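You operate a simulated robot arm through the tools that you are given. There is no shell and no other tool.

The job below is to be done with a simulated robot arm. You get a single attempt, and the scene is never put back.

## Task
Put things in order on the top of the window table. At the end: the clear bottle stands where the brown pad stood; the blue-banded lamp is on the frosted glass plate; the clear bulb from the top of the window table stands where the blue-banded lamp stood; the brown pad stands on top of the black gauge; whatever was shut is shut again. Leave all else as you found it, and nothing knocked over. Set down upright: blue-banded lamp.
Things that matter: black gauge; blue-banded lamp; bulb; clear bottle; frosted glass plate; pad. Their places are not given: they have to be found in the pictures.

Only the result counts: the job must be done as asked and must still hold three seconds after the hand-in. Knocking over, shifting, dropping, spilling or breaking anything else fails it.

## Robot
A 7-joint arm with a two-finger parallel gripper, fixed in place. Base frame: the origin is at the foot of the arm, x ahead of it, y to its left, z up; the work surface is at about z = 0. Readings come in cm, degrees, newtons and seconds.
With the tool pointing down near the work surface it reaches from about 22 to 58 cm from the base axis. Its first joint turns from -66.0 to 66.0 degrees. Payload 2.5 kg.
Tool frame: the origin (TCP) lies between the finger pads and is the grasp point; the fingertips stand 2.3 cm ahead of it; z points along the fingers, y is the line along which they close. The gripper opens to 9.4 cm. The fingers are 3.8 cm wide and 1 cm thick; the gripper's body (5.4 by 9.6 cm) begins 3.9 cm behind the TCP.
Orientation is that of the tool frame in the base frame, as a unit quaternion [w, x, y, z]. With the fingers straight down and closing along the base's y, the tool's x points along the base's -x, its y along +y and its z along -z.

## Interface
- The arm moves only by the tool arm_command. Its argument "steps" is a list of rows, each an object of numbers (a shift or turn left out is 0, a gripper value left out holds the last): "wx", "wy", "wz": the turn, a rotation vector about the base's x, y, z in degrees; "dx", "dy", "dz": the shift along the base's x, y, z in cm; "fingers": the opening, from 0 (shut) to 1 (fully open). In form: [{"wx": .., "wy": .., "wz": .., "dx": .., "dy": .., "dz": .., "fingers": ..}, ...]. A call has 1 to 20 rows; each row is the pose to reach, as a shift and turn from the pose commanded when the call began. Rows are played at 5 a second. More than 5 cm and 8.6 degrees between two rows, or a gripper value outside its range, and nothing of the call is played. A pose out of reach is approached as far as the arm can. The call stops where the force on the tool passes 40 N (or 10 N more than at its start, if that is more) or the arm is blocked; 0.2 s more then pass. The fingers move at their own pace (about 10.8 cm/s each) and stop on an object; they squeeze with about 27 N. The grip force told is the motor's: it shows also when the fingers shut on nothing. Time passes only in rows, and 0.2 s behind the last, so rows that repeat a pose let the fingers close. It gives the time, the measured TCP pose, the force on the tool (base axes), the opening and the grip force at its end, in the units of the frame above (readings bear some noise), with the torque about the TCP (base axes, N m) and any sound that the robot's microphone picked up.
- Cameras (640 x 400 px; columns grow to the right, rows downward): "scene" is fixed at [12.83, -41.98, 53.51]; the picture's right is [0.73, -0.69, 0.00], its down [-0.45, -0.48, -0.75] and it looks along [0.52, 0.54, -0.66] (base axes); focal length 268 px, centre (320, 200). "wrist" rides on the gripper at [8.6, 1.6, -7.4] in the tool frame; the picture's right is [-0.18, 0.98, 0.00], its down [-0.58, -0.11, -0.81] and it looks along [-0.79, -0.15, 0.59] (tool axes); focal length 243 px, centre (320, 200).
- get_image(camera): a new picture of that camera. The clock stands still meanwhile.
- probe_pixels(camera, pixels): for up to 12 pixels [column, row] of the newest picture of that camera ("zoom" is the newest enlarged one), the place [x, y, z] in the base frame of the surface seen there, good to about 0.3 cm. The clock stands still meanwhile.
- close_up(camera, box): a new picture of the part [left, top, right, bottom] of that camera's present view, enlarged. The clock stands still meanwhile.
- job_done(): hands the job in; it is judged then, once.

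Unless the task says otherwise, let go and move clear before handing in.

The tools are called as a command line: name --argument value ..., lists and objects as JSON in quotes. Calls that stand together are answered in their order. arm_command: Moves the arm, as the interface text tells. Its arguments: {"type":"object","properties":{"steps":{"type":"array","items":{"type":"object","properties":{"wx":{"type":"number"},"wy":{"type":"number"},"wz":{"type":"number"},"dx":{"type":"number"},"dy":{"type":"number"},"dz":{"type":"number"},"fingers":{"type":"number"}}}}},"required":["steps"]} The other tools are called the same way: get_image (camera) takes a picture; probe_pixels (camera, pixels) gives the place of the surface under pixels of a picture; close_up (camera, box) takes an enlarged picture of a part of a camera's view; job_done () hands the job in.

At the start:

```text
time_s: 0.0
eef_pos: [31.92, 3.34, 29.14]
tool_rot: [0.0, -0.001, 1.0, 0.0]
contact_force: [0.1, -0.3, -0.1]
ft_torque: [0.03, 0.01, -0.02]
width: 9.38
grasp_force: 0.2
```

scene: 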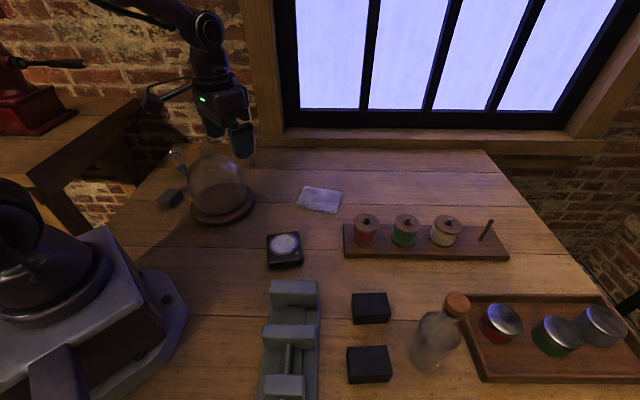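
wrist: 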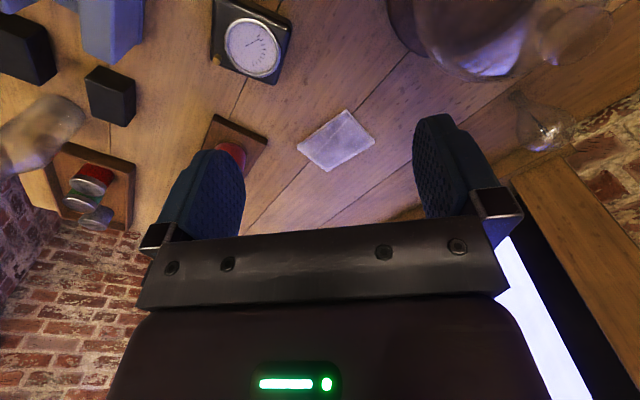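

The scene picture shows a glass dome near (215,190), a bulb near (178,155), a plate near (320,200), a gauge near (285,250), a bottle near (440,335), a spool rack and tins. I'll take enlarged views to tell the lamp and pad apart.

close_up --camera "scene" --box '[130, 120, 290, 240]'

close_up --camera "scene" --box '[240, 170, 400, 290]'

close_up --camera "scene" --box '[240, 270, 400, 400]'

close_up --camera "scene" --box '[390, 270, 640, 400]'

close_up --camera "scene" --box '[330, 190, 530, 280]'

close_up --camera "wrist" --box '[380, 0, 640, 180]'

close_up --camera "wrist" --box '[0, 0, 300, 240]'

```text
3.33 times, centred on (210, 180) of scene
```

zoom: 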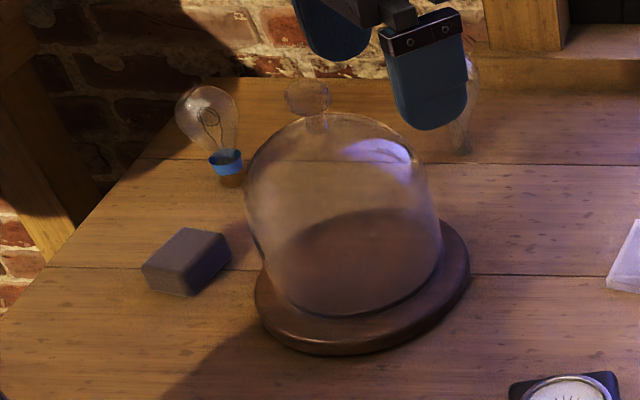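

```text
3.33 times, centred on (320, 230) of scene
```

zoom: 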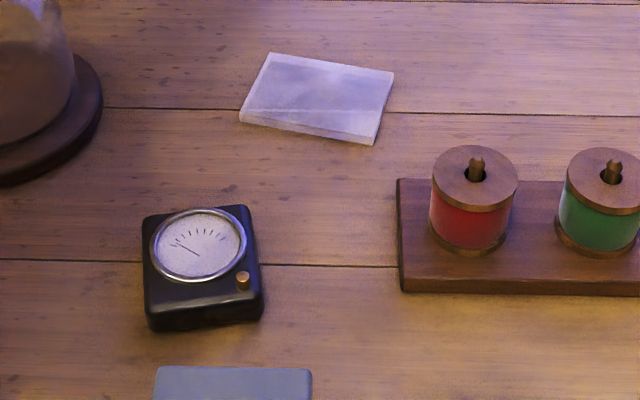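

```text
3.08 times, centred on (320, 335) of scene
```

zoom: 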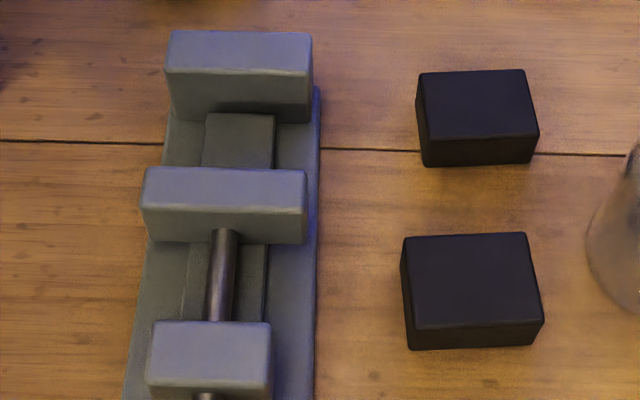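

```text
2.56 times, centred on (515, 335) of scene
```

zoom: 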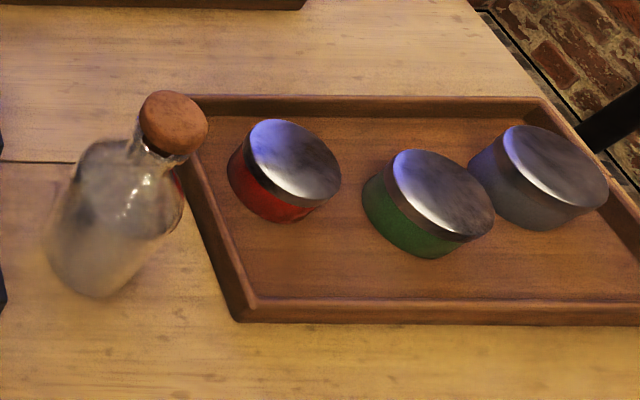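

```text
3.20 times, centred on (430, 235) of scene
```

zoom: 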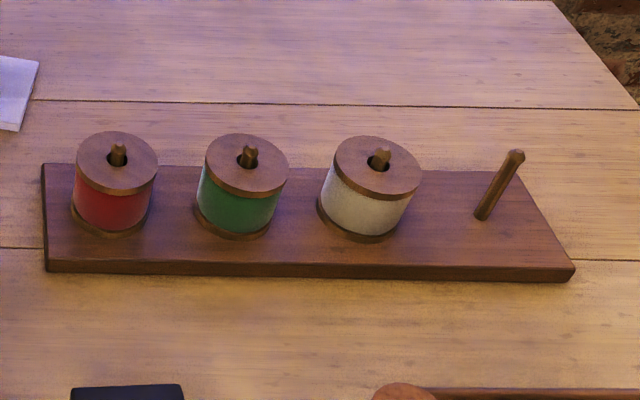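

```text
2.22 times, centred on (510, 90) of wrist
```

zoom: 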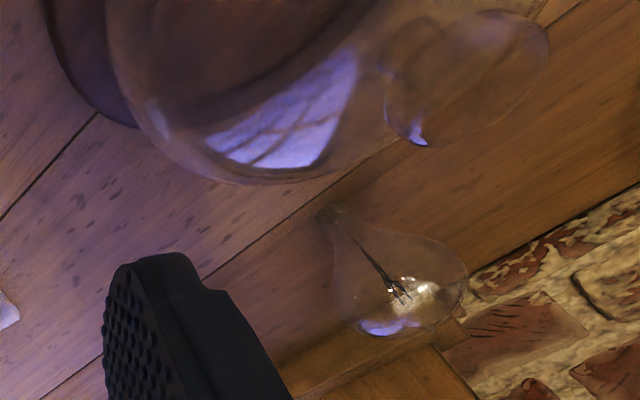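

```text
1.67 times, centred on (150, 120) of wrist
```

zoom: 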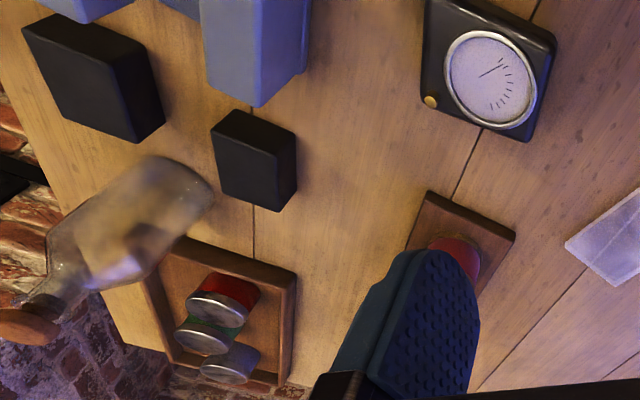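

The blue-banded lamp is at scene (178,158), the pad-like block at (170,199), and a second, unbanded bulb stands behind the finger near (246,150). I'll probe the main points to place everything.

get_image --camera "scene"

probe_pixels --camera "scene" --pixels '[[187, 161], [182, 147], [177, 192], [168, 203], [187, 183], [245, 157], [247, 143], [215, 180], [200, 218], [207, 145], [217, 150], [240, 195]]'

probe_pixels --camera "scene" --pixels '[[308, 184], [338, 188], [333, 205], [300, 200], [285, 242], [268, 237], [300, 233], [302, 262], [278, 269], [294, 240], [371, 300], [369, 355]]'

probe_pixels --camera "scene" --pixels '[[458, 304], [430, 340], [425, 370], [440, 320], [295, 287], [285, 330], [365, 215], [406, 220], [445, 220], [501, 318], [480, 300], [467, 296]]'

get_image --camera "wrist"

probe_pixels --camera "wrist" --pixels '[[520, 98], [545, 125], [560, 130], [530, 110], [480, 20], [570, 40], [340, 115], [300, 148], [330, 170], [374, 143]]'

```text
taken
```

scene: 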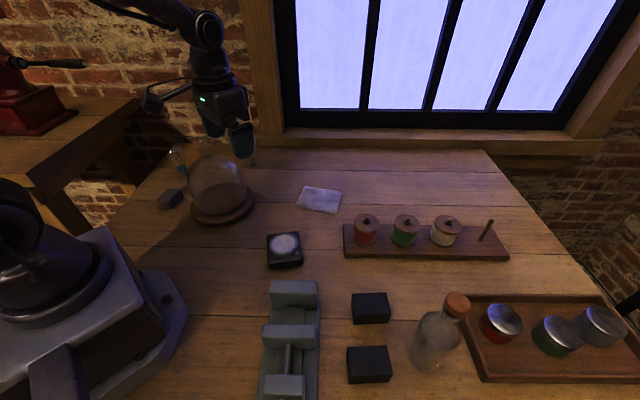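

```text
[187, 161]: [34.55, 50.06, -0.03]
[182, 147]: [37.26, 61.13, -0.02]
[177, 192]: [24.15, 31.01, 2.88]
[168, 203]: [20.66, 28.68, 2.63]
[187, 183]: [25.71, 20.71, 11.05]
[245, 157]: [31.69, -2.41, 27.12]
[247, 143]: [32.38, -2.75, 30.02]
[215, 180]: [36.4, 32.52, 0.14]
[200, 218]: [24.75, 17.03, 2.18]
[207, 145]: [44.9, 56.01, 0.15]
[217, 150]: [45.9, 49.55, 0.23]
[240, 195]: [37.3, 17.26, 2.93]
```

```text
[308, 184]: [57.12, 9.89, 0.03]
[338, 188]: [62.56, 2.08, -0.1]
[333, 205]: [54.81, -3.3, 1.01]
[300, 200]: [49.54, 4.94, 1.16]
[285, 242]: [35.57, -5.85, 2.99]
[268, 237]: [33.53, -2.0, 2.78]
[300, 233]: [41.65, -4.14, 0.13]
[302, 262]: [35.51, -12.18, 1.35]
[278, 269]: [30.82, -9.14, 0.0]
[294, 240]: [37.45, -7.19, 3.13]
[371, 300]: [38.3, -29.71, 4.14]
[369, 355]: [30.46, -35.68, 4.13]
```

```text
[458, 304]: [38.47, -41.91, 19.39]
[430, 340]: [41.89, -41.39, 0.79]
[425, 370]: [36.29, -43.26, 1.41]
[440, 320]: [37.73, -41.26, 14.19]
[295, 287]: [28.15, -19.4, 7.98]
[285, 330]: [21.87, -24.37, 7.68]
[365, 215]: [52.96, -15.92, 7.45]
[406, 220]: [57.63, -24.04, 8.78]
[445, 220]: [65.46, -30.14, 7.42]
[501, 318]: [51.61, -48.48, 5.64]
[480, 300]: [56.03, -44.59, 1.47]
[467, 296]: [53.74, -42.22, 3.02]
```

```text
taken
```

wrist: 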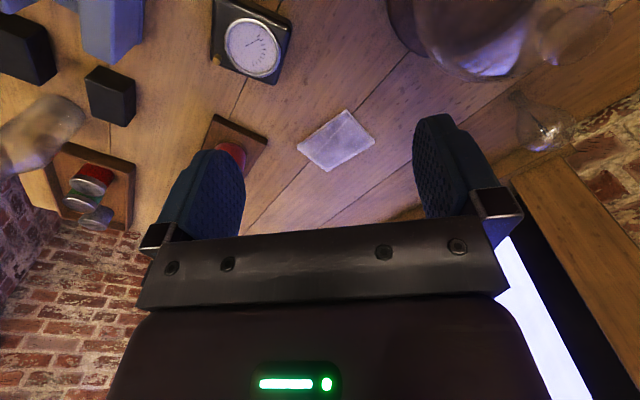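

```text
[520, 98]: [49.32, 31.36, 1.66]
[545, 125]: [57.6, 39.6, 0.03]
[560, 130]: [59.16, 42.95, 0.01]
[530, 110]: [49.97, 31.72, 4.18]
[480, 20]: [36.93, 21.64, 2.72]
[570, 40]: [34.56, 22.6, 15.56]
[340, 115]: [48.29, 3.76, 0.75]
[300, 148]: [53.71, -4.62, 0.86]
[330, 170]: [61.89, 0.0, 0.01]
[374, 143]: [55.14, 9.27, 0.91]
```

Glass is seen through by the probe, so I need better views. I'll swing the hand left and turn it 50° so that the wrist camera looks at the dome corner, staying high (fingertips near z 27, dome top near 17).

arm_command --steps '[{"wz": 7, "dx": -1.5, "dy": 2, "dz": 0.5}, {"wz": 14, "dx": -3, "dy": 4, "dz": 1}, {"wz": 21, "dx": -4.5, "dy": 6, "dz": 1.5}, {"wz": 28, "dx": -6, "dy": 8, "dz": 2}, {"wz": 35, "dx": -7.5, "dy": 10, "dz": 2.5}, {"wz": 42, "dx": -9, "dy": 12, "dz": 3}, {"wz": 50, "dx": -10, "dy": 14, "dz": 3}]'

get_image --camera "wrist"

get_image --camera "scene"

```text
time_s: 1.6
eef_pos: [21.62, 17.51, 32.13]
tool_rot: [0.0, -0.424, 0.906, 0.001]
contact_force: [-0.5, -0.2, -0.4]
ft_torque: [-0.01, -0.01, 0.0]
width: 9.4
grasp_force: 0.0
```

```text
taken
```

wrist: 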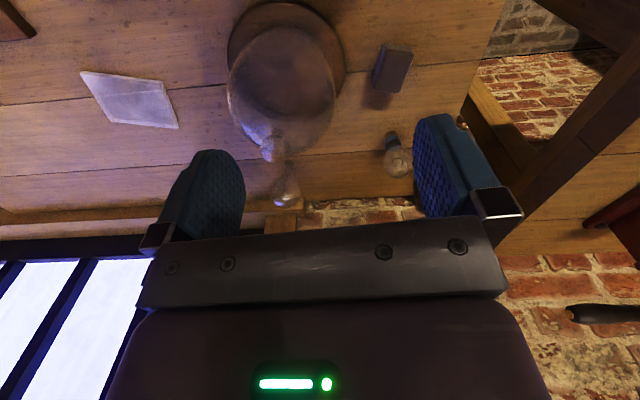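

```text
taken
```

scene: 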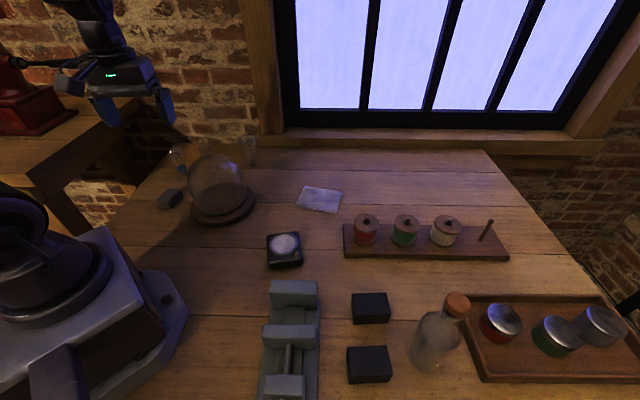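

The wrist picture now shows the lamp at (395,155), pad at (393,70), and dome at (283,80). I'll enlarge them along with the clear bulb at scene (249,150).

close_up --camera "scene" --box '[150, 130, 270, 205]'

probe_pixels --camera "zoom" --pixels '[[182, 205], [170, 208], [176, 215], [175, 200], [108, 330], [135, 345], [80, 375], [60, 335], [520, 160], [515, 165], [525, 165], [520, 150]]'

close_up --camera "wrist" --box '[220, 0, 430, 220]'

probe_pixels --camera "wrist" --pixels '[[391, 140], [391, 134], [388, 45], [412, 53], [404, 92], [375, 85], [385, 70], [230, 60], [285, 5], [344, 60]]'

```text
5.33 times, centred on (210, 168) of scene
```

zoom: 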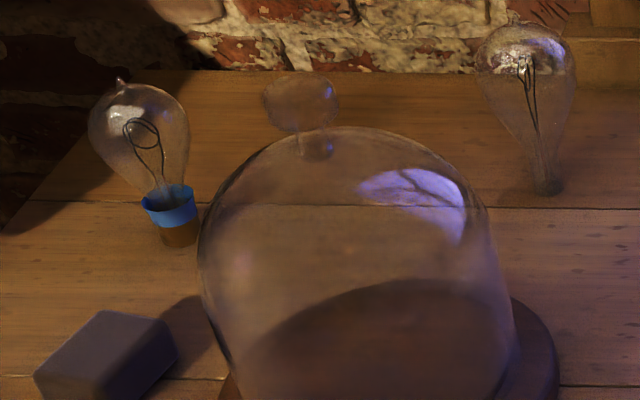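

```text
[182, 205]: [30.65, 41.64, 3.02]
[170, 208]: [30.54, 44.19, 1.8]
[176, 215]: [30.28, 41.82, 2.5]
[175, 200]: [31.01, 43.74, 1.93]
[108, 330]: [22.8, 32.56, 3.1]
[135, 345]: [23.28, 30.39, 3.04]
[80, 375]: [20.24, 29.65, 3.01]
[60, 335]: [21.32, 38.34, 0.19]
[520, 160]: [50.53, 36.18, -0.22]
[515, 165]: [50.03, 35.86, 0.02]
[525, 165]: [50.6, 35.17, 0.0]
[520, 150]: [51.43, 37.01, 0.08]
```

```text
1.82 times, centred on (325, 110) of wrist
```

zoom: 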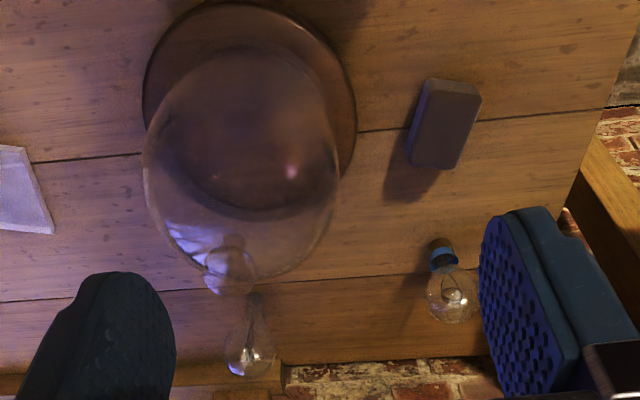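

```text
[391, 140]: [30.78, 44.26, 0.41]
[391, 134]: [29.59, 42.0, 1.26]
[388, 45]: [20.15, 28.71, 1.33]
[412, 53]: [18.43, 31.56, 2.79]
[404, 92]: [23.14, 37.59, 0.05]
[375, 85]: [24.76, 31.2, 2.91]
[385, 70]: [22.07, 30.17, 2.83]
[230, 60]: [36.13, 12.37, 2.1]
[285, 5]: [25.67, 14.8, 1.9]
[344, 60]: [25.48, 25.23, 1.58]
```

The lamp base is near (30.7, 42.7), the clear bulb near (49.5, 31.5), both about 11–12 cm tall, and the pad is near (21.8, 30.3) with its top at z 3. I'll measure the corners of the pad, gauge and plate precisely.

close_up --camera "scene" --box '[145, 175, 205, 215]'

probe_pixels --camera "zoom" --pixels '[[200, 200], [260, 170], [300, 200], [240, 230], [180, 230]]'

close_up --camera "scene" --box '[255, 220, 315, 280]'

probe_pixels --camera "zoom" --pixels '[[200, 200], [320, 110], [420, 140], [420, 240], [240, 280], [330, 170]]'

close_up --camera "scene" --box '[285, 175, 355, 225]'

close_up --camera "scene" --box '[395, 280, 485, 390]'

```text
10.00 times, centred on (175, 195) of scene
```

zoom: 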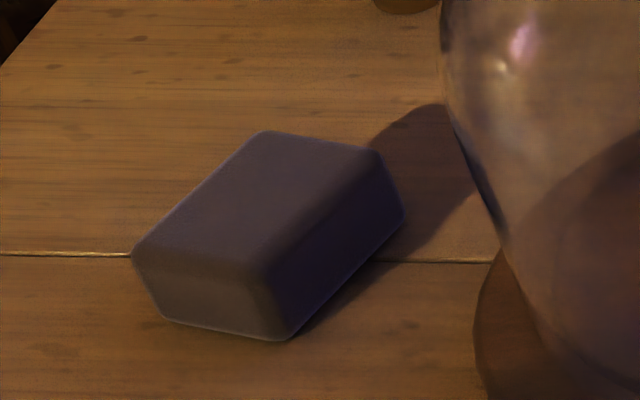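

```text
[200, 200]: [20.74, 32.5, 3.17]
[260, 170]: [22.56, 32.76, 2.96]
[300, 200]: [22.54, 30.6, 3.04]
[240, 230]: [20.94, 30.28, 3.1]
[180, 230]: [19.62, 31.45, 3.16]
```

```text
6.67 times, centred on (285, 250) of scene
```

zoom: 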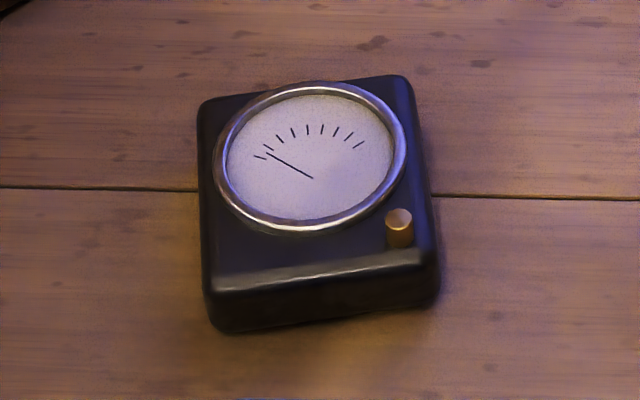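

```text
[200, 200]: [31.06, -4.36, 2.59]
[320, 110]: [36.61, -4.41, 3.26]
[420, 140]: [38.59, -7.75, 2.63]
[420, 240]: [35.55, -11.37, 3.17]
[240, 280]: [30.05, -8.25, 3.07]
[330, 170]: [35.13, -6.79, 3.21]
```

```text
8.00 times, centred on (320, 200) of scene
```

zoom: 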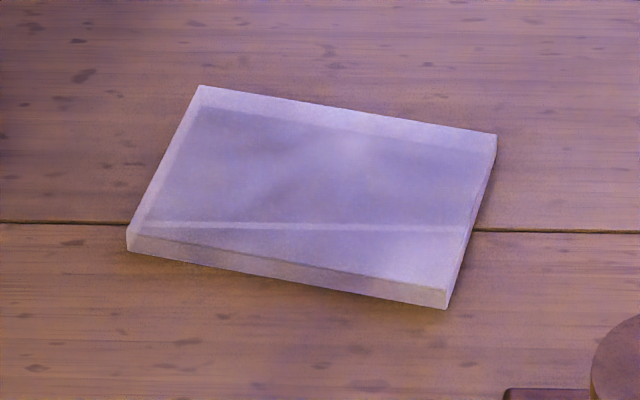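

```text
3.64 times, centred on (440, 335) of scene
```

zoom: 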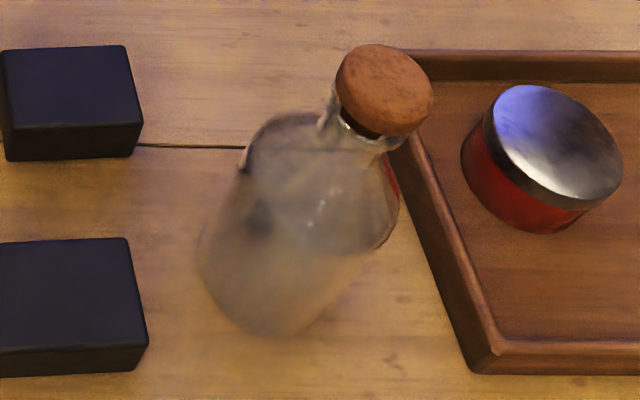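

The pad is about 5.3 × 3.9 × 3 cm, centred near (22, 31.4), with its short side along about 121°. I'll move above it at yaw 31.5° and check before going down.

arm_command --steps '[{"wz": -6, "dx": 0, "dy": 4, "dz": 0}, {"wz": -12, "dx": 0.2, "dy": 8, "dz": -1}, {"wz": -18.5, "dx": 0.4, "dy": 11, "dz": -4}, {"wz": -18.5, "dx": 0.4, "dy": 13.9, "dz": -8}, {"wz": -18.5, "dx": 0.4, "dy": 13.9, "dz": -12}, {"wz": -18.5, "dx": 0.4, "dy": 13.9, "dz": -16}, {"wz": -18.5, "dx": 0.4, "dy": 13.9, "dz": -20}, {"wz": -18.5, "dx": 0.4, "dy": 13.9, "dz": -20}]'

get_image --camera "wrist"

close_up --camera "scene" --box '[100, 100, 280, 230]'

```text
time_s: 3.4
eef_pos: [22.45, 31.4, 12.02]
tool_rot: [-0.001, -0.271, 0.962, -0.001]
contact_force: [0.2, 0.4, 0.9]
ft_torque: [0.01, 0.01, 0.03]
width: 9.41
grasp_force: 0.1
```

```text
taken
```

wrist: 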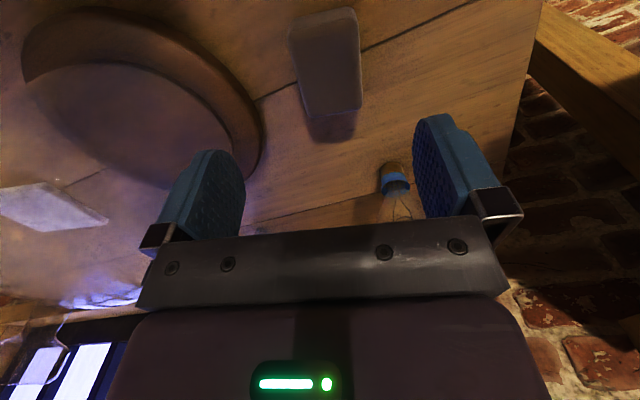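

```text
3.08 times, centred on (190, 165) of scene
```

zoom: 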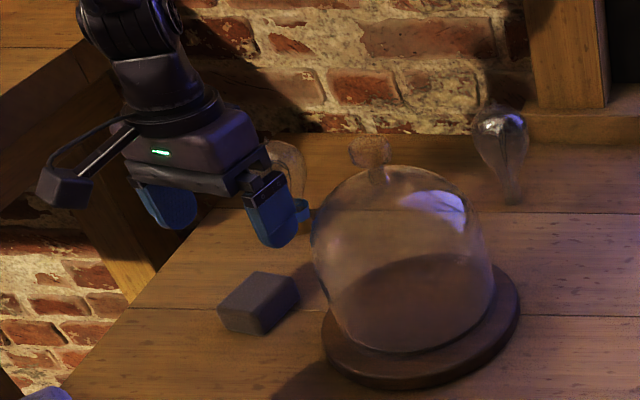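

Pad appears in the wrist picture at (325,60). I'll probe its top corners to refine its centre and angle, and the lamp's band at (395,185).

probe_pixels --camera "wrist" --pixels '[[293, 28], [353, 14], [359, 102], [309, 108], [325, 60], [305, 65], [356, 58], [390, 185], [400, 185], [388, 170]]'

close_up --camera "wrist" --box '[270, 0, 450, 230]'

```text
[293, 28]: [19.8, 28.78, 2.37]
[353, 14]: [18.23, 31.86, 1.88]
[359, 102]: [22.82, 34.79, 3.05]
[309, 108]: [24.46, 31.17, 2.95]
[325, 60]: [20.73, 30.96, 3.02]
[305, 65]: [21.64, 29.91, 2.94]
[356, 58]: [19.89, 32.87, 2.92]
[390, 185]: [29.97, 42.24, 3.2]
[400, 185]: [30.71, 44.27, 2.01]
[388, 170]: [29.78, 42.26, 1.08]
```

```text
1.74 times, centred on (360, 115) of wrist
```

zoom: 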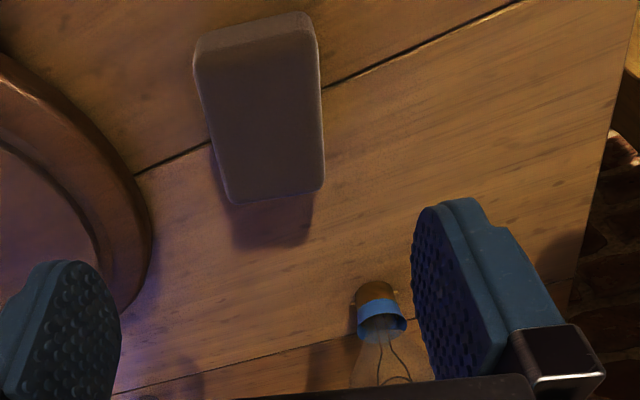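

The pad's centre is about (21.7, 31.5) at an angle of about 30°, so the yaw fits. I'll go down to z 2.7, close, and lift.

arm_command --steps '[{"dx": -0.75, "dy": 0.1, "dz": -3}, {"dx": -0.75, "dy": 0.1, "dz": -6}, {"dx": -0.75, "dy": 0.1, "dz": -8}, {"dx": -0.75, "dy": 0.1, "dz": -9.3}, {"dx": -0.75, "dy": 0.1, "dz": -9.3, "fingers": 0.2}, {"dx": -0.75, "dy": 0.1, "dz": -9.3, "fingers": 0.2}, {"dx": -0.75, "dy": 0.1, "dz": -9.3, "fingers": 0.2}, {"dx": -0.75, "dy": 0.1, "dz": -9.3, "fingers": 0.2}]'

get_image --camera "wrist"

```text
time_s: 5.2
eef_pos: [21.59, 31.36, 2.76]
tool_rot: [0.0, -0.273, 0.962, -0.001]
contact_force: [-0.7, -0.3, 0.1]
ft_torque: [-0.04, 0.01, 0.01]
width: 4.4
grasp_force: 26.8
```

```text
taken
```

wrist: 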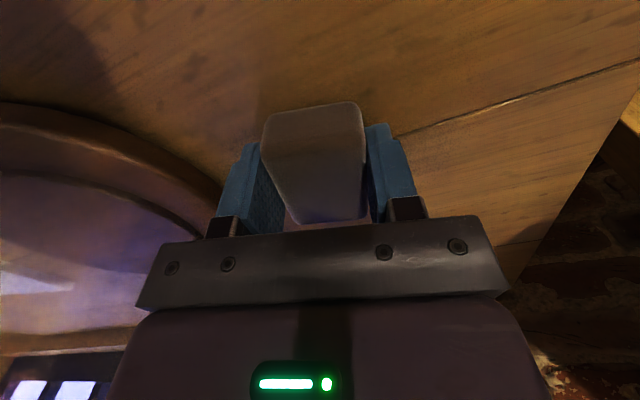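

Pad is gripped at 4.4 cm. I'll lift it to z 30, clear of the dome (knob top near 21–22), and carry it over to above the gauge.

arm_command --steps '[{"dz": 2}, {"dz": 6}, {"dz": 10}, {"dz": 14}, {"dz": 18}, {"dz": 22.5}, {"dz": 27}, {"dx": 0, "dy": -4.5, "dz": 27.5, "wz": 3}, {"dx": 0, "dy": -9, "dz": 27.5, "wz": 6}, {"dx": 1, "dy": -13.5, "dz": 27.5, "wz": 9}, {"dx": 2.5, "dy": -18, "dz": 27.5, "wz": 12}, {"dx": 4.5, "dy": -22, "dz": 27.5, "wz": 15}, {"dx": 7, "dy": -26, "dz": 27.5, "wz": 18}, {"dx": 9.5, "dy": -30, "dz": 27.5, "wz": 21}, {"dx": 12, "dy": -34, "dz": 26, "wz": 24}, {"dx": 13.6, "dy": -37.7, "dz": 23, "wz": 25}, {"dx": 13.6, "dy": -37.7, "dz": 19, "wz": 25}, {"dx": 13.6, "dy": -37.7, "dz": 15, "wz": 25}, {"dx": 13.6, "dy": -37.7, "dz": 12, "wz": 25}, {"dx": 13.6, "dy": -37.7, "dz": 12, "wz": 25}]'

get_image --camera "wrist"

get_image --camera "scene"

```text
refused: row 16 steps farther than a row can; nothing moved
```

```text
taken
```

wrist: 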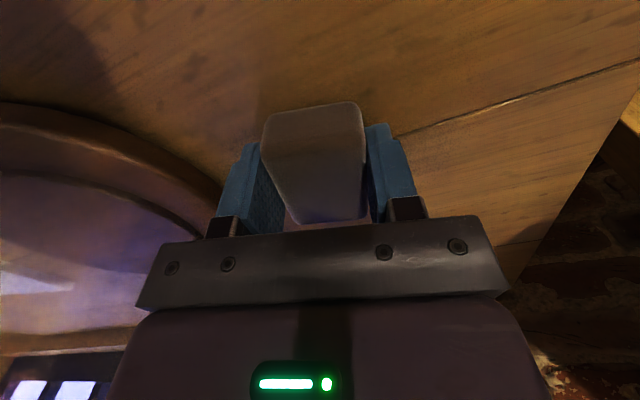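

```text
taken
```

scene: 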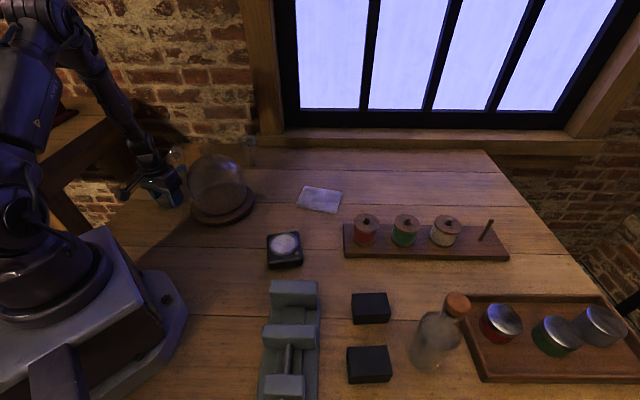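

The call was refused because one row was slightly over 5 cm, and nothing moved. I'll resend it with that row shortened.

arm_command --steps '[{"dz": 2}, {"dz": 6}, {"dz": 10}, {"dz": 14}, {"dz": 18}, {"dz": 22.5}, {"dz": 27}, {"dx": 0, "dy": -4.5, "dz": 27.5, "wz": 3}, {"dx": 0, "dy": -9, "dz": 27.5, "wz": 6}, {"dx": 1, "dy": -13.5, "dz": 27.5, "wz": 9}, {"dx": 2.5, "dy": -18, "dz": 27.5, "wz": 12}, {"dx": 4.5, "dy": -22, "dz": 27.5, "wz": 15}, {"dx": 7, "dy": -26, "dz": 27.5, "wz": 18}, {"dx": 9.5, "dy": -30, "dz": 27.5, "wz": 21}, {"dx": 12, "dy": -34, "dz": 26.5, "wz": 24}, {"dx": 13.6, "dy": -37.7, "dz": 24.5, "wz": 25}, {"dx": 13.6, "dy": -37.7, "dz": 20, "wz": 25}, {"dx": 13.6, "dy": -37.7, "dz": 16, "wz": 25}, {"dx": 13.6, "dy": -37.7, "dz": 12, "wz": 25}, {"dx": 13.6, "dy": -37.7, "dz": 12, "wz": 25}]'

get_image --camera "wrist"

get_image --camera "scene"

```text
time_s: 9.4
eef_pos: [35.35, -6.39, 14.82]
tool_rot: [0.001, -0.474, 0.881, 0.0]
contact_force: [-0.4, -0.1, -0.1]
ft_torque: [0.03, 0.0, 0.01]
width: 4.43
grasp_force: 27.0
```

```text
taken
```

wrist: 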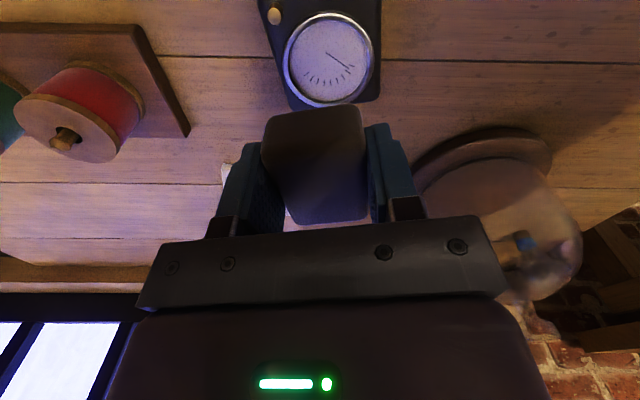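

```text
taken
```

scene: 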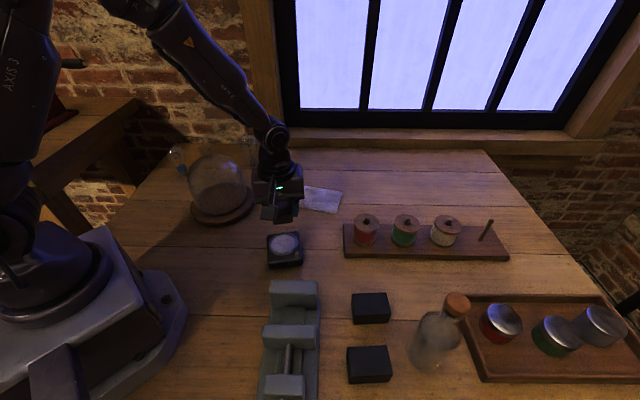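

The pad is held above the gauge. I'll probe the dial, the knob and the pad's visible top to line them up.

probe_pixels --camera "wrist" --pixels '[[328, 59], [287, 60], [372, 58], [325, 15], [328, 103], [274, 13], [270, 120], [355, 112], [295, 180], [367, 185], [295, 218], [300, 107]]'

close_up --camera "wrist" --box '[230, 0, 420, 230]'

close_up --camera "scene" --box '[230, 170, 340, 280]'

```text
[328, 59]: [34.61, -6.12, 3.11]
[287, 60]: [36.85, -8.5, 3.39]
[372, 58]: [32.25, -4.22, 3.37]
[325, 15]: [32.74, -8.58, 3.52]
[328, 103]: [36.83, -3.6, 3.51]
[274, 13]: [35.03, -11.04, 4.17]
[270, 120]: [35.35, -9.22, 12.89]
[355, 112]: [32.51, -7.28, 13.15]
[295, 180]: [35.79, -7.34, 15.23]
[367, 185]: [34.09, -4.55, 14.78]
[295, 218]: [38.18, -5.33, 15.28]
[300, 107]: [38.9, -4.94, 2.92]
```

```text
1.74 times, centred on (325, 115) of wrist
```

zoom: 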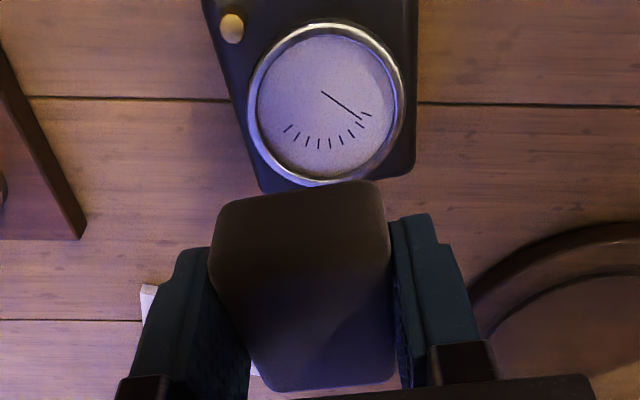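

```text
3.64 times, centred on (285, 225) of scene
```

zoom: 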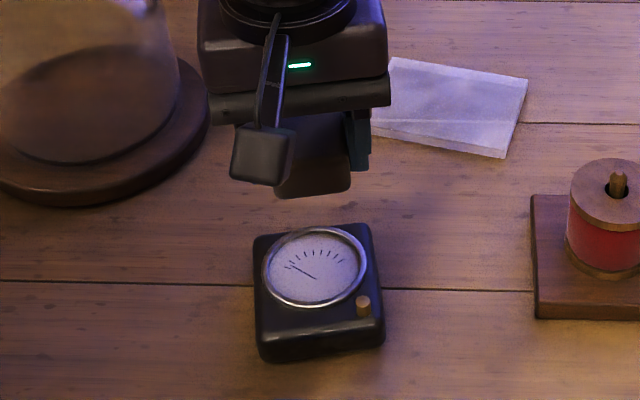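

The dial centre is (34.7, −6.2) with its bezel top at z 3.45, and the pad's bottom sits about 2.65 below the TCP. I'll shift by (−0.65, +0.1) and lower to just above the bezel.

arm_command --steps '[{"dx": -0.65, "dy": 0.1, "dz": -2}, {"dx": -0.65, "dy": 0.1, "dz": -5}, {"dx": -0.65, "dy": 0.1, "dz": -7}, {"dx": -0.65, "dy": 0.1, "dz": -8}, {"dx": -0.65, "dy": 0.1, "dz": -8.4}, {"dx": -0.65, "dy": 0.1, "dz": -8.4}]'

close_up --camera "scene" --box '[230, 200, 340, 280]'

close_up --camera "wrist" --box '[200, 50, 440, 230]'

```text
time_s: 10.8
eef_pos: [34.56, -6.17, 6.49]
tool_rot: [0.0, -0.474, 0.88, -0.001]
contact_force: [-0.2, 0.3, -0.7]
ft_torque: [0.0, 0.01, 0.0]
width: 4.41
grasp_force: 27.0
```

```text
5.00 times, centred on (285, 240) of scene
```

zoom: 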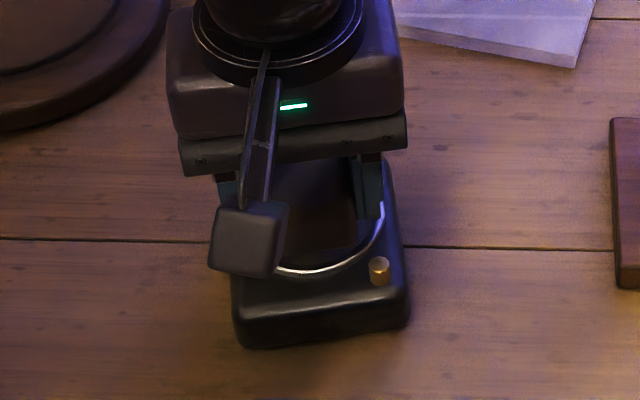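

```text
2.22 times, centred on (320, 140) of wrist
```

zoom: 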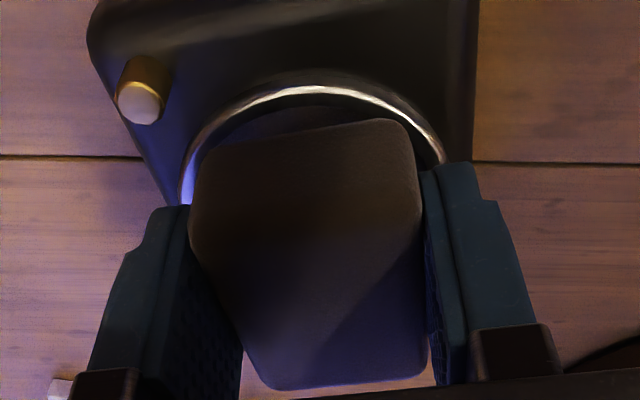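

The pad sits inside the bezel outline and clear of the knob, with no contact yet. I'll lower it in small steps until it touches.

arm_command --steps '[{"dz": -0.15}, {"dz": -0.3}, {"dz": -0.3}]'

```text
time_s: 11.6
eef_pos: [34.46, -6.19, 6.06]
tool_rot: [0.0, -0.474, 0.881, 0.0]
contact_force: [-0.1, -0.8, -0.6]
ft_torque: [0.0, -0.03, -0.01]
width: 4.43
grasp_force: 28.1
```

arm_command --steps '[{"dz": -0.1}, {"dz": -0.2}, {"dz": -0.2}]'

```text
time_s: 12.4
eef_pos: [34.43, -6.26, 5.89]
tool_rot: [0.0, -0.474, 0.881, 0.0]
contact_force: [0.9, 0.3, -0.6]
ft_torque: [-0.01, -0.02, 0.01]
width: 4.41
grasp_force: 26.9
```

No contact yet at TCP z 5.89. I'll go on a little lower.

arm_command --steps '[{"dz": -0.1}, {"dz": -0.2}, {"dz": -0.2}]'

close_up --camera "wrist" --box '[200, 50, 440, 230]'

```text
time_s: 13.2
eef_pos: [34.57, -6.32, 5.69]
tool_rot: [-0.001, -0.474, 0.881, 0.001]
contact_force: [0.2, 0.5, -1.1]
ft_torque: [-0.01, -0.02, 0.01]
width: 4.42
grasp_force: 27.3
```

```text
2.22 times, centred on (320, 140) of wrist
```

zoom: 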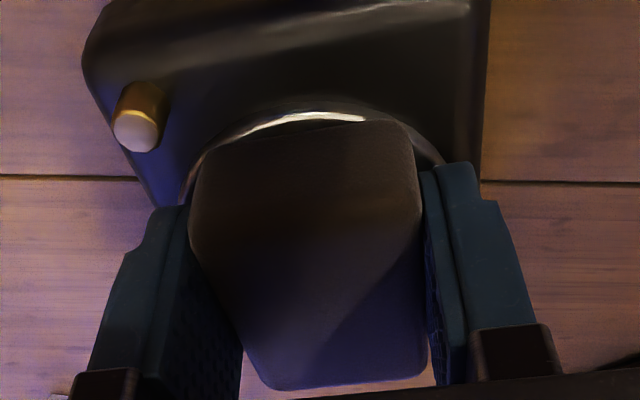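

arm_command --steps '[{"dz": -0.1}, {"dz": -0.15}, {"dz": -0.15}]'

```text
time_s: 14.0
eef_pos: [34.55, -6.27, 5.57]
tool_rot: [0.001, -0.474, 0.88, 0.0]
contact_force: [-7.1, 3.0, 31.7]
ft_torque: [0.1, 0.13, 0.02]
width: 4.43
grasp_force: 26.9
```

Firm contact, 31.7 N upward. I'll back off 0.1 cm to ease the force, then open and rise.

arm_command --steps '[{"dz": 0.1}, {"dz": 0.1}, {"dz": 0.1}]'

```text
time_s: 14.8
eef_pos: [34.45, -6.29, 5.6]
tool_rot: [0.001, -0.473, 0.881, 0.001]
contact_force: [1.1, -0.5, 2.7]
ft_torque: [-0.05, -0.09, -0.02]
width: 4.41
grasp_force: 26.8
```

Force is now only 2.7 N, so the pad is resting. I'll open partly and rise straight up.

arm_command --steps '[{"fingers": 0.55}, {"fingers": 0.65}, {"fingers": 0.65}, {"fingers": 0.65, "dz": 0.5}, {"fingers": 0.65, "dz": 2}, {"fingers": 0.65, "dz": 5}, {"fingers": 0.65, "dz": 9}, {"fingers": 1, "dz": 13}, {"fingers": 1, "dz": 17}]'

close_up --camera "scene" --box '[230, 200, 340, 280]'

get_image --camera "wrist"

```text
time_s: 16.8
eef_pos: [34.45, -6.32, 22.65]
tool_rot: [0.0, -0.472, 0.881, 0.0]
contact_force: [0.0, 0.8, 0.3]
ft_torque: [-0.03, -0.01, 0.01]
width: 9.39
grasp_force: 0.0
```

```text
5.00 times, centred on (285, 240) of scene
```

zoom: 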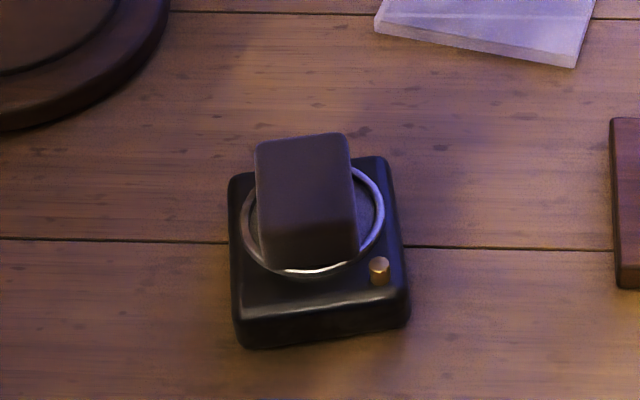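

```text
taken
```

wrist: 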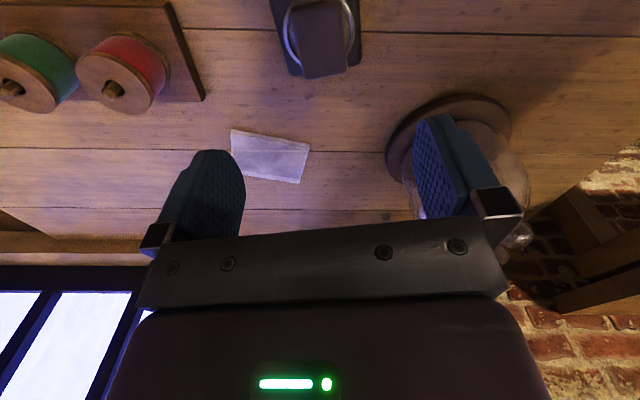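

The pad stands flat on the gauge's dial. Next is the lamp near (30.8, 43.4): I'll swing left at z 30 clear of the dome, then hover near it for a look.

arm_command --steps '[{"dx": -2, "dy": 1, "dz": 4}, {"dx": -4, "dy": 4.5, "dz": 6.5}, {"dx": -6.5, "dy": 8.5, "dz": 7.5}, {"dx": -9, "dy": 12.5, "dz": 8}, {"dx": -11, "dy": 17, "dz": 8}, {"dx": -12.5, "dy": 21.5, "dz": 8}, {"dx": -13, "dy": 26, "dz": 8}, {"dx": -13, "dy": 30.5, "dz": 7}, {"dx": -13, "dy": 35, "dz": 5}, {"dx": -12.5, "dy": 39, "dz": 2.5}, {"dx": -12, "dy": 41, "dz": -1.5}, {"dx": -11, "dy": 41.5, "dz": -5}, {"dx": -11, "dy": 41.5, "dz": -5}]'

get_image --camera "wrist"

close_up --camera "scene" --box '[120, 80, 280, 220]'

```text
time_s: 19.6
eef_pos: [23.59, 35.07, 17.43]
tool_rot: [0.0, -0.473, 0.881, 0.0]
contact_force: [-0.2, -0.7, 0.0]
ft_torque: [-0.02, -0.02, 0.01]
width: 9.38
grasp_force: 0.0
```

```text
taken
```

wrist: 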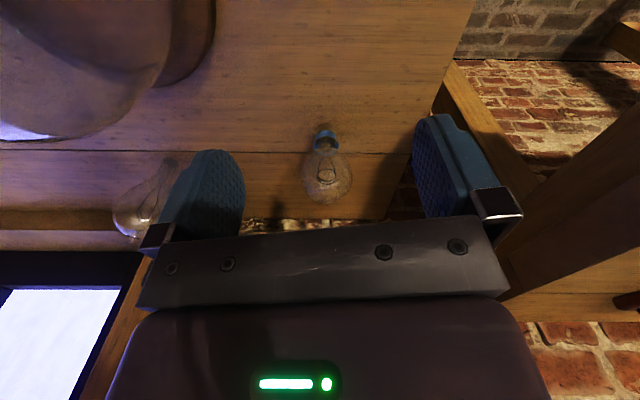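

```text
2.86 times, centred on (200, 150) of scene
```

zoom: 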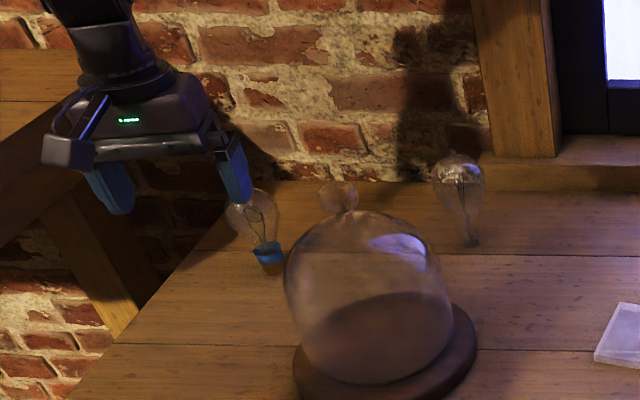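

The lamp is at wrist (326,165). I'll enlarge it and probe its cap and the clear bulb near (145,200).

close_up --camera "wrist" --box '[276, 115, 376, 215]'

probe_pixels --camera "zoom" --pixels '[[325, 65], [325, 45], [305, 75], [345, 75], [325, 85], [330, 180]]'

close_up --camera "wrist" --box '[90, 140, 210, 250]'

```text
4.00 times, centred on (326, 165) of wrist
```

zoom: 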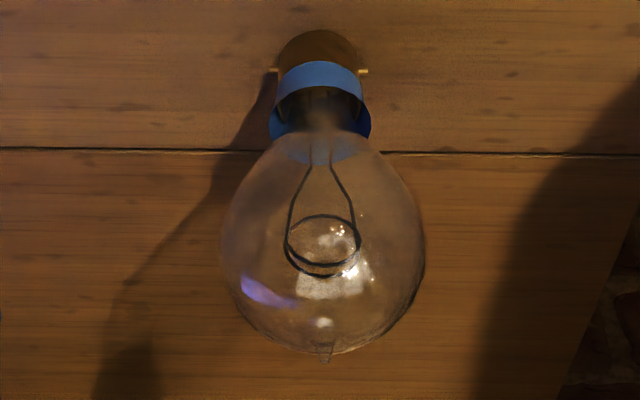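

```text
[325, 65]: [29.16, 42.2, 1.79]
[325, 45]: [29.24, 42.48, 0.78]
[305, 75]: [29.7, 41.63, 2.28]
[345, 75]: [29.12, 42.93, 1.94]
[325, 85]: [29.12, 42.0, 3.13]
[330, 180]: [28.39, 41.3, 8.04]
```

```text
3.64 times, centred on (150, 195) of wrist
```

zoom: 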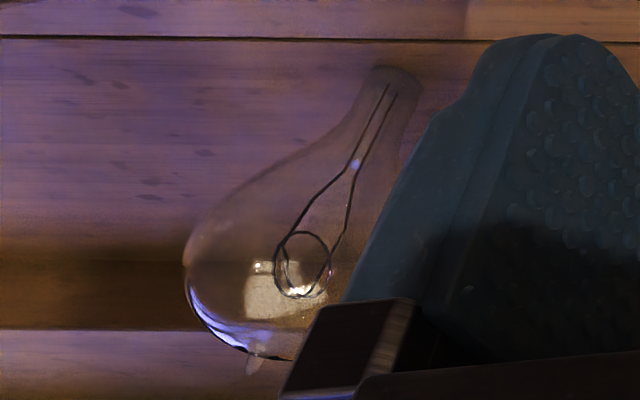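

Several views agree on the lamp axis being near (30.25, 43.0), with the bulb widest near z 8 and the top at about z 11. I'll move over it, then descend to z 8.2 with the fingers fully open and check before closing.

arm_command --steps '[{"dx": 2.2, "dy": 2.6}, {"dx": 4.4, "dy": 5.2}, {"dx": 6.65, "dy": 7.9}, {"dx": 6.65, "dy": 7.9}, {"dx": 6.65, "dy": 7.9, "dz": -2}, {"dx": 6.65, "dy": 7.9, "dz": -2}]'

get_image --camera "wrist"

close_up --camera "scene" --box '[120, 80, 240, 200]'

```text
time_s: 21.0
eef_pos: [30.21, 43.26, 15.42]
tool_rot: [0.0, -0.474, 0.881, 0.001]
contact_force: [-0.1, -1.0, 0.3]
ft_torque: [0.01, 0.0, 0.0]
width: 9.4
grasp_force: 0.2
```

```text
taken
```

wrist: 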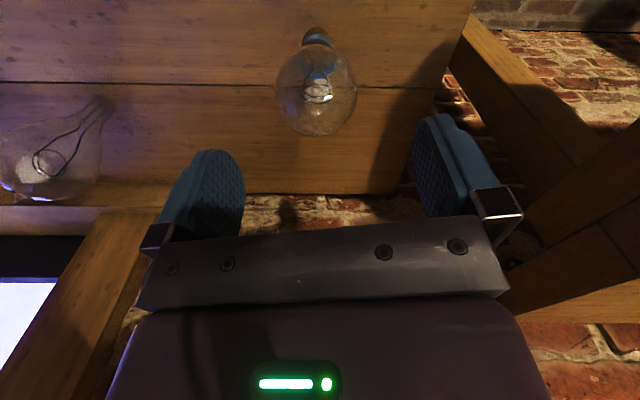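

```text
3.33 times, centred on (180, 140) of scene
```

zoom: 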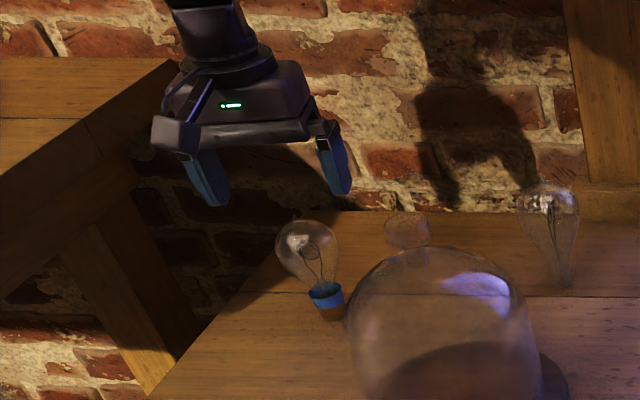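

The bulb is centred between the fingers to within about 0.15 cm and about 0.3 toward the camera. I'll correct slightly and descend to z 8.1.

arm_command --steps '[{"dx": -0.1, "dy": -0.25, "dz": -2}, {"dx": -0.1, "dy": -0.25, "dz": -4}, {"dx": -0.1, "dy": -0.25, "dz": -5.5}, {"dx": -0.1, "dy": -0.25, "dz": -6.5}, {"dx": -0.1, "dy": -0.25, "dz": -7.3}, {"dx": -0.1, "dy": -0.25, "dz": -7.3}]'

get_image --camera "wrist"

close_up --camera "scene" --box '[130, 110, 230, 190]'

```text
time_s: 22.4
eef_pos: [30.2, 43.01, 8.36]
tool_rot: [0.0, -0.474, 0.881, 0.0]
contact_force: [1.2, 0.6, -0.8]
ft_torque: [-0.02, -0.01, -0.01]
width: 9.41
grasp_force: 0.1
```

```text
taken
```

wrist: 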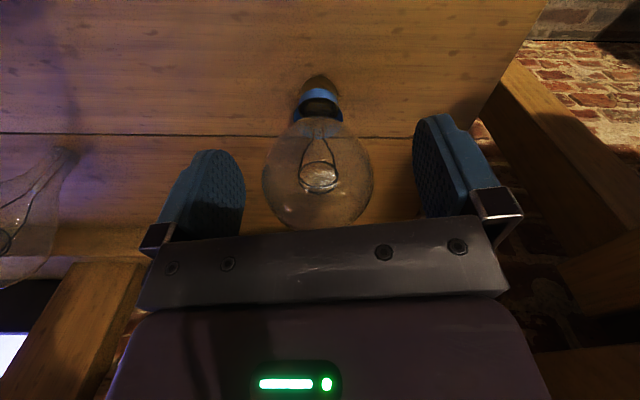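

```text
5.00 times, centred on (180, 150) of scene
```

zoom: 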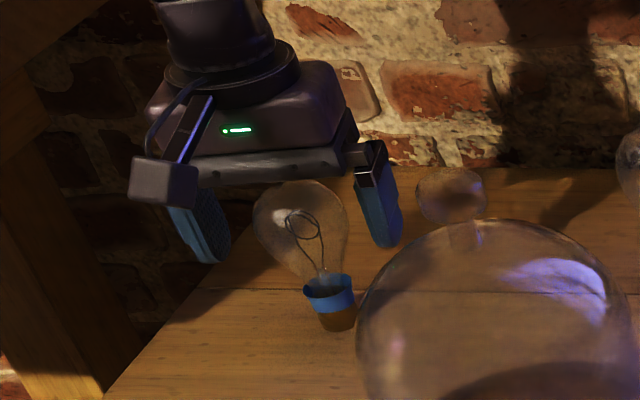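

The bulb sits between the pads with about 1.7 cm on each side and no contact. I'll lower another 0.4 cm and close gently.

arm_command --steps '[{"dz": -0.2}, {"dz": -0.4}, {"dz": -0.4, "fingers": 0.75}, {"dz": -0.4, "fingers": 0.6}, {"dz": -0.4, "fingers": 0.5}, {"dz": -0.4, "fingers": 0.5}, {"dz": -0.4, "fingers": 0.5}]'

get_image --camera "wrist"

close_up --camera "scene" --box '[130, 110, 230, 190]'

```text
time_s: 24.0
eef_pos: [30.09, 42.86, 8.0]
tool_rot: [0.0, -0.474, 0.881, 0.0]
contact_force: [-0.6, -0.2, 1.1]
ft_torque: [0.02, 0.01, 0.01]
width: 5.22
grasp_force: 27.1
```

```text
taken
```

wrist: 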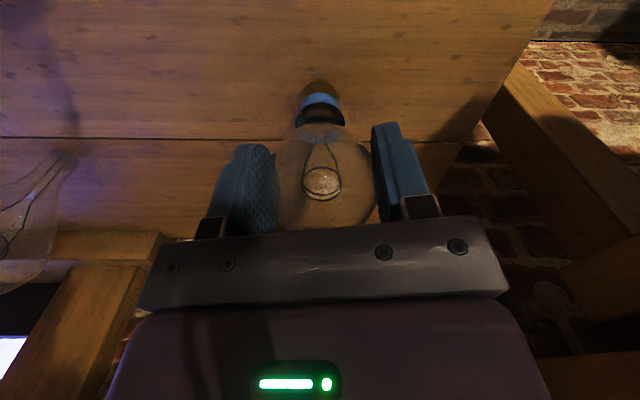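

```text
5.00 times, centred on (180, 150) of scene
```

zoom: 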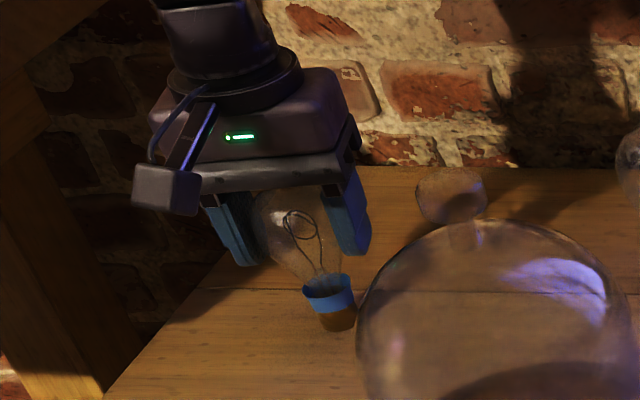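

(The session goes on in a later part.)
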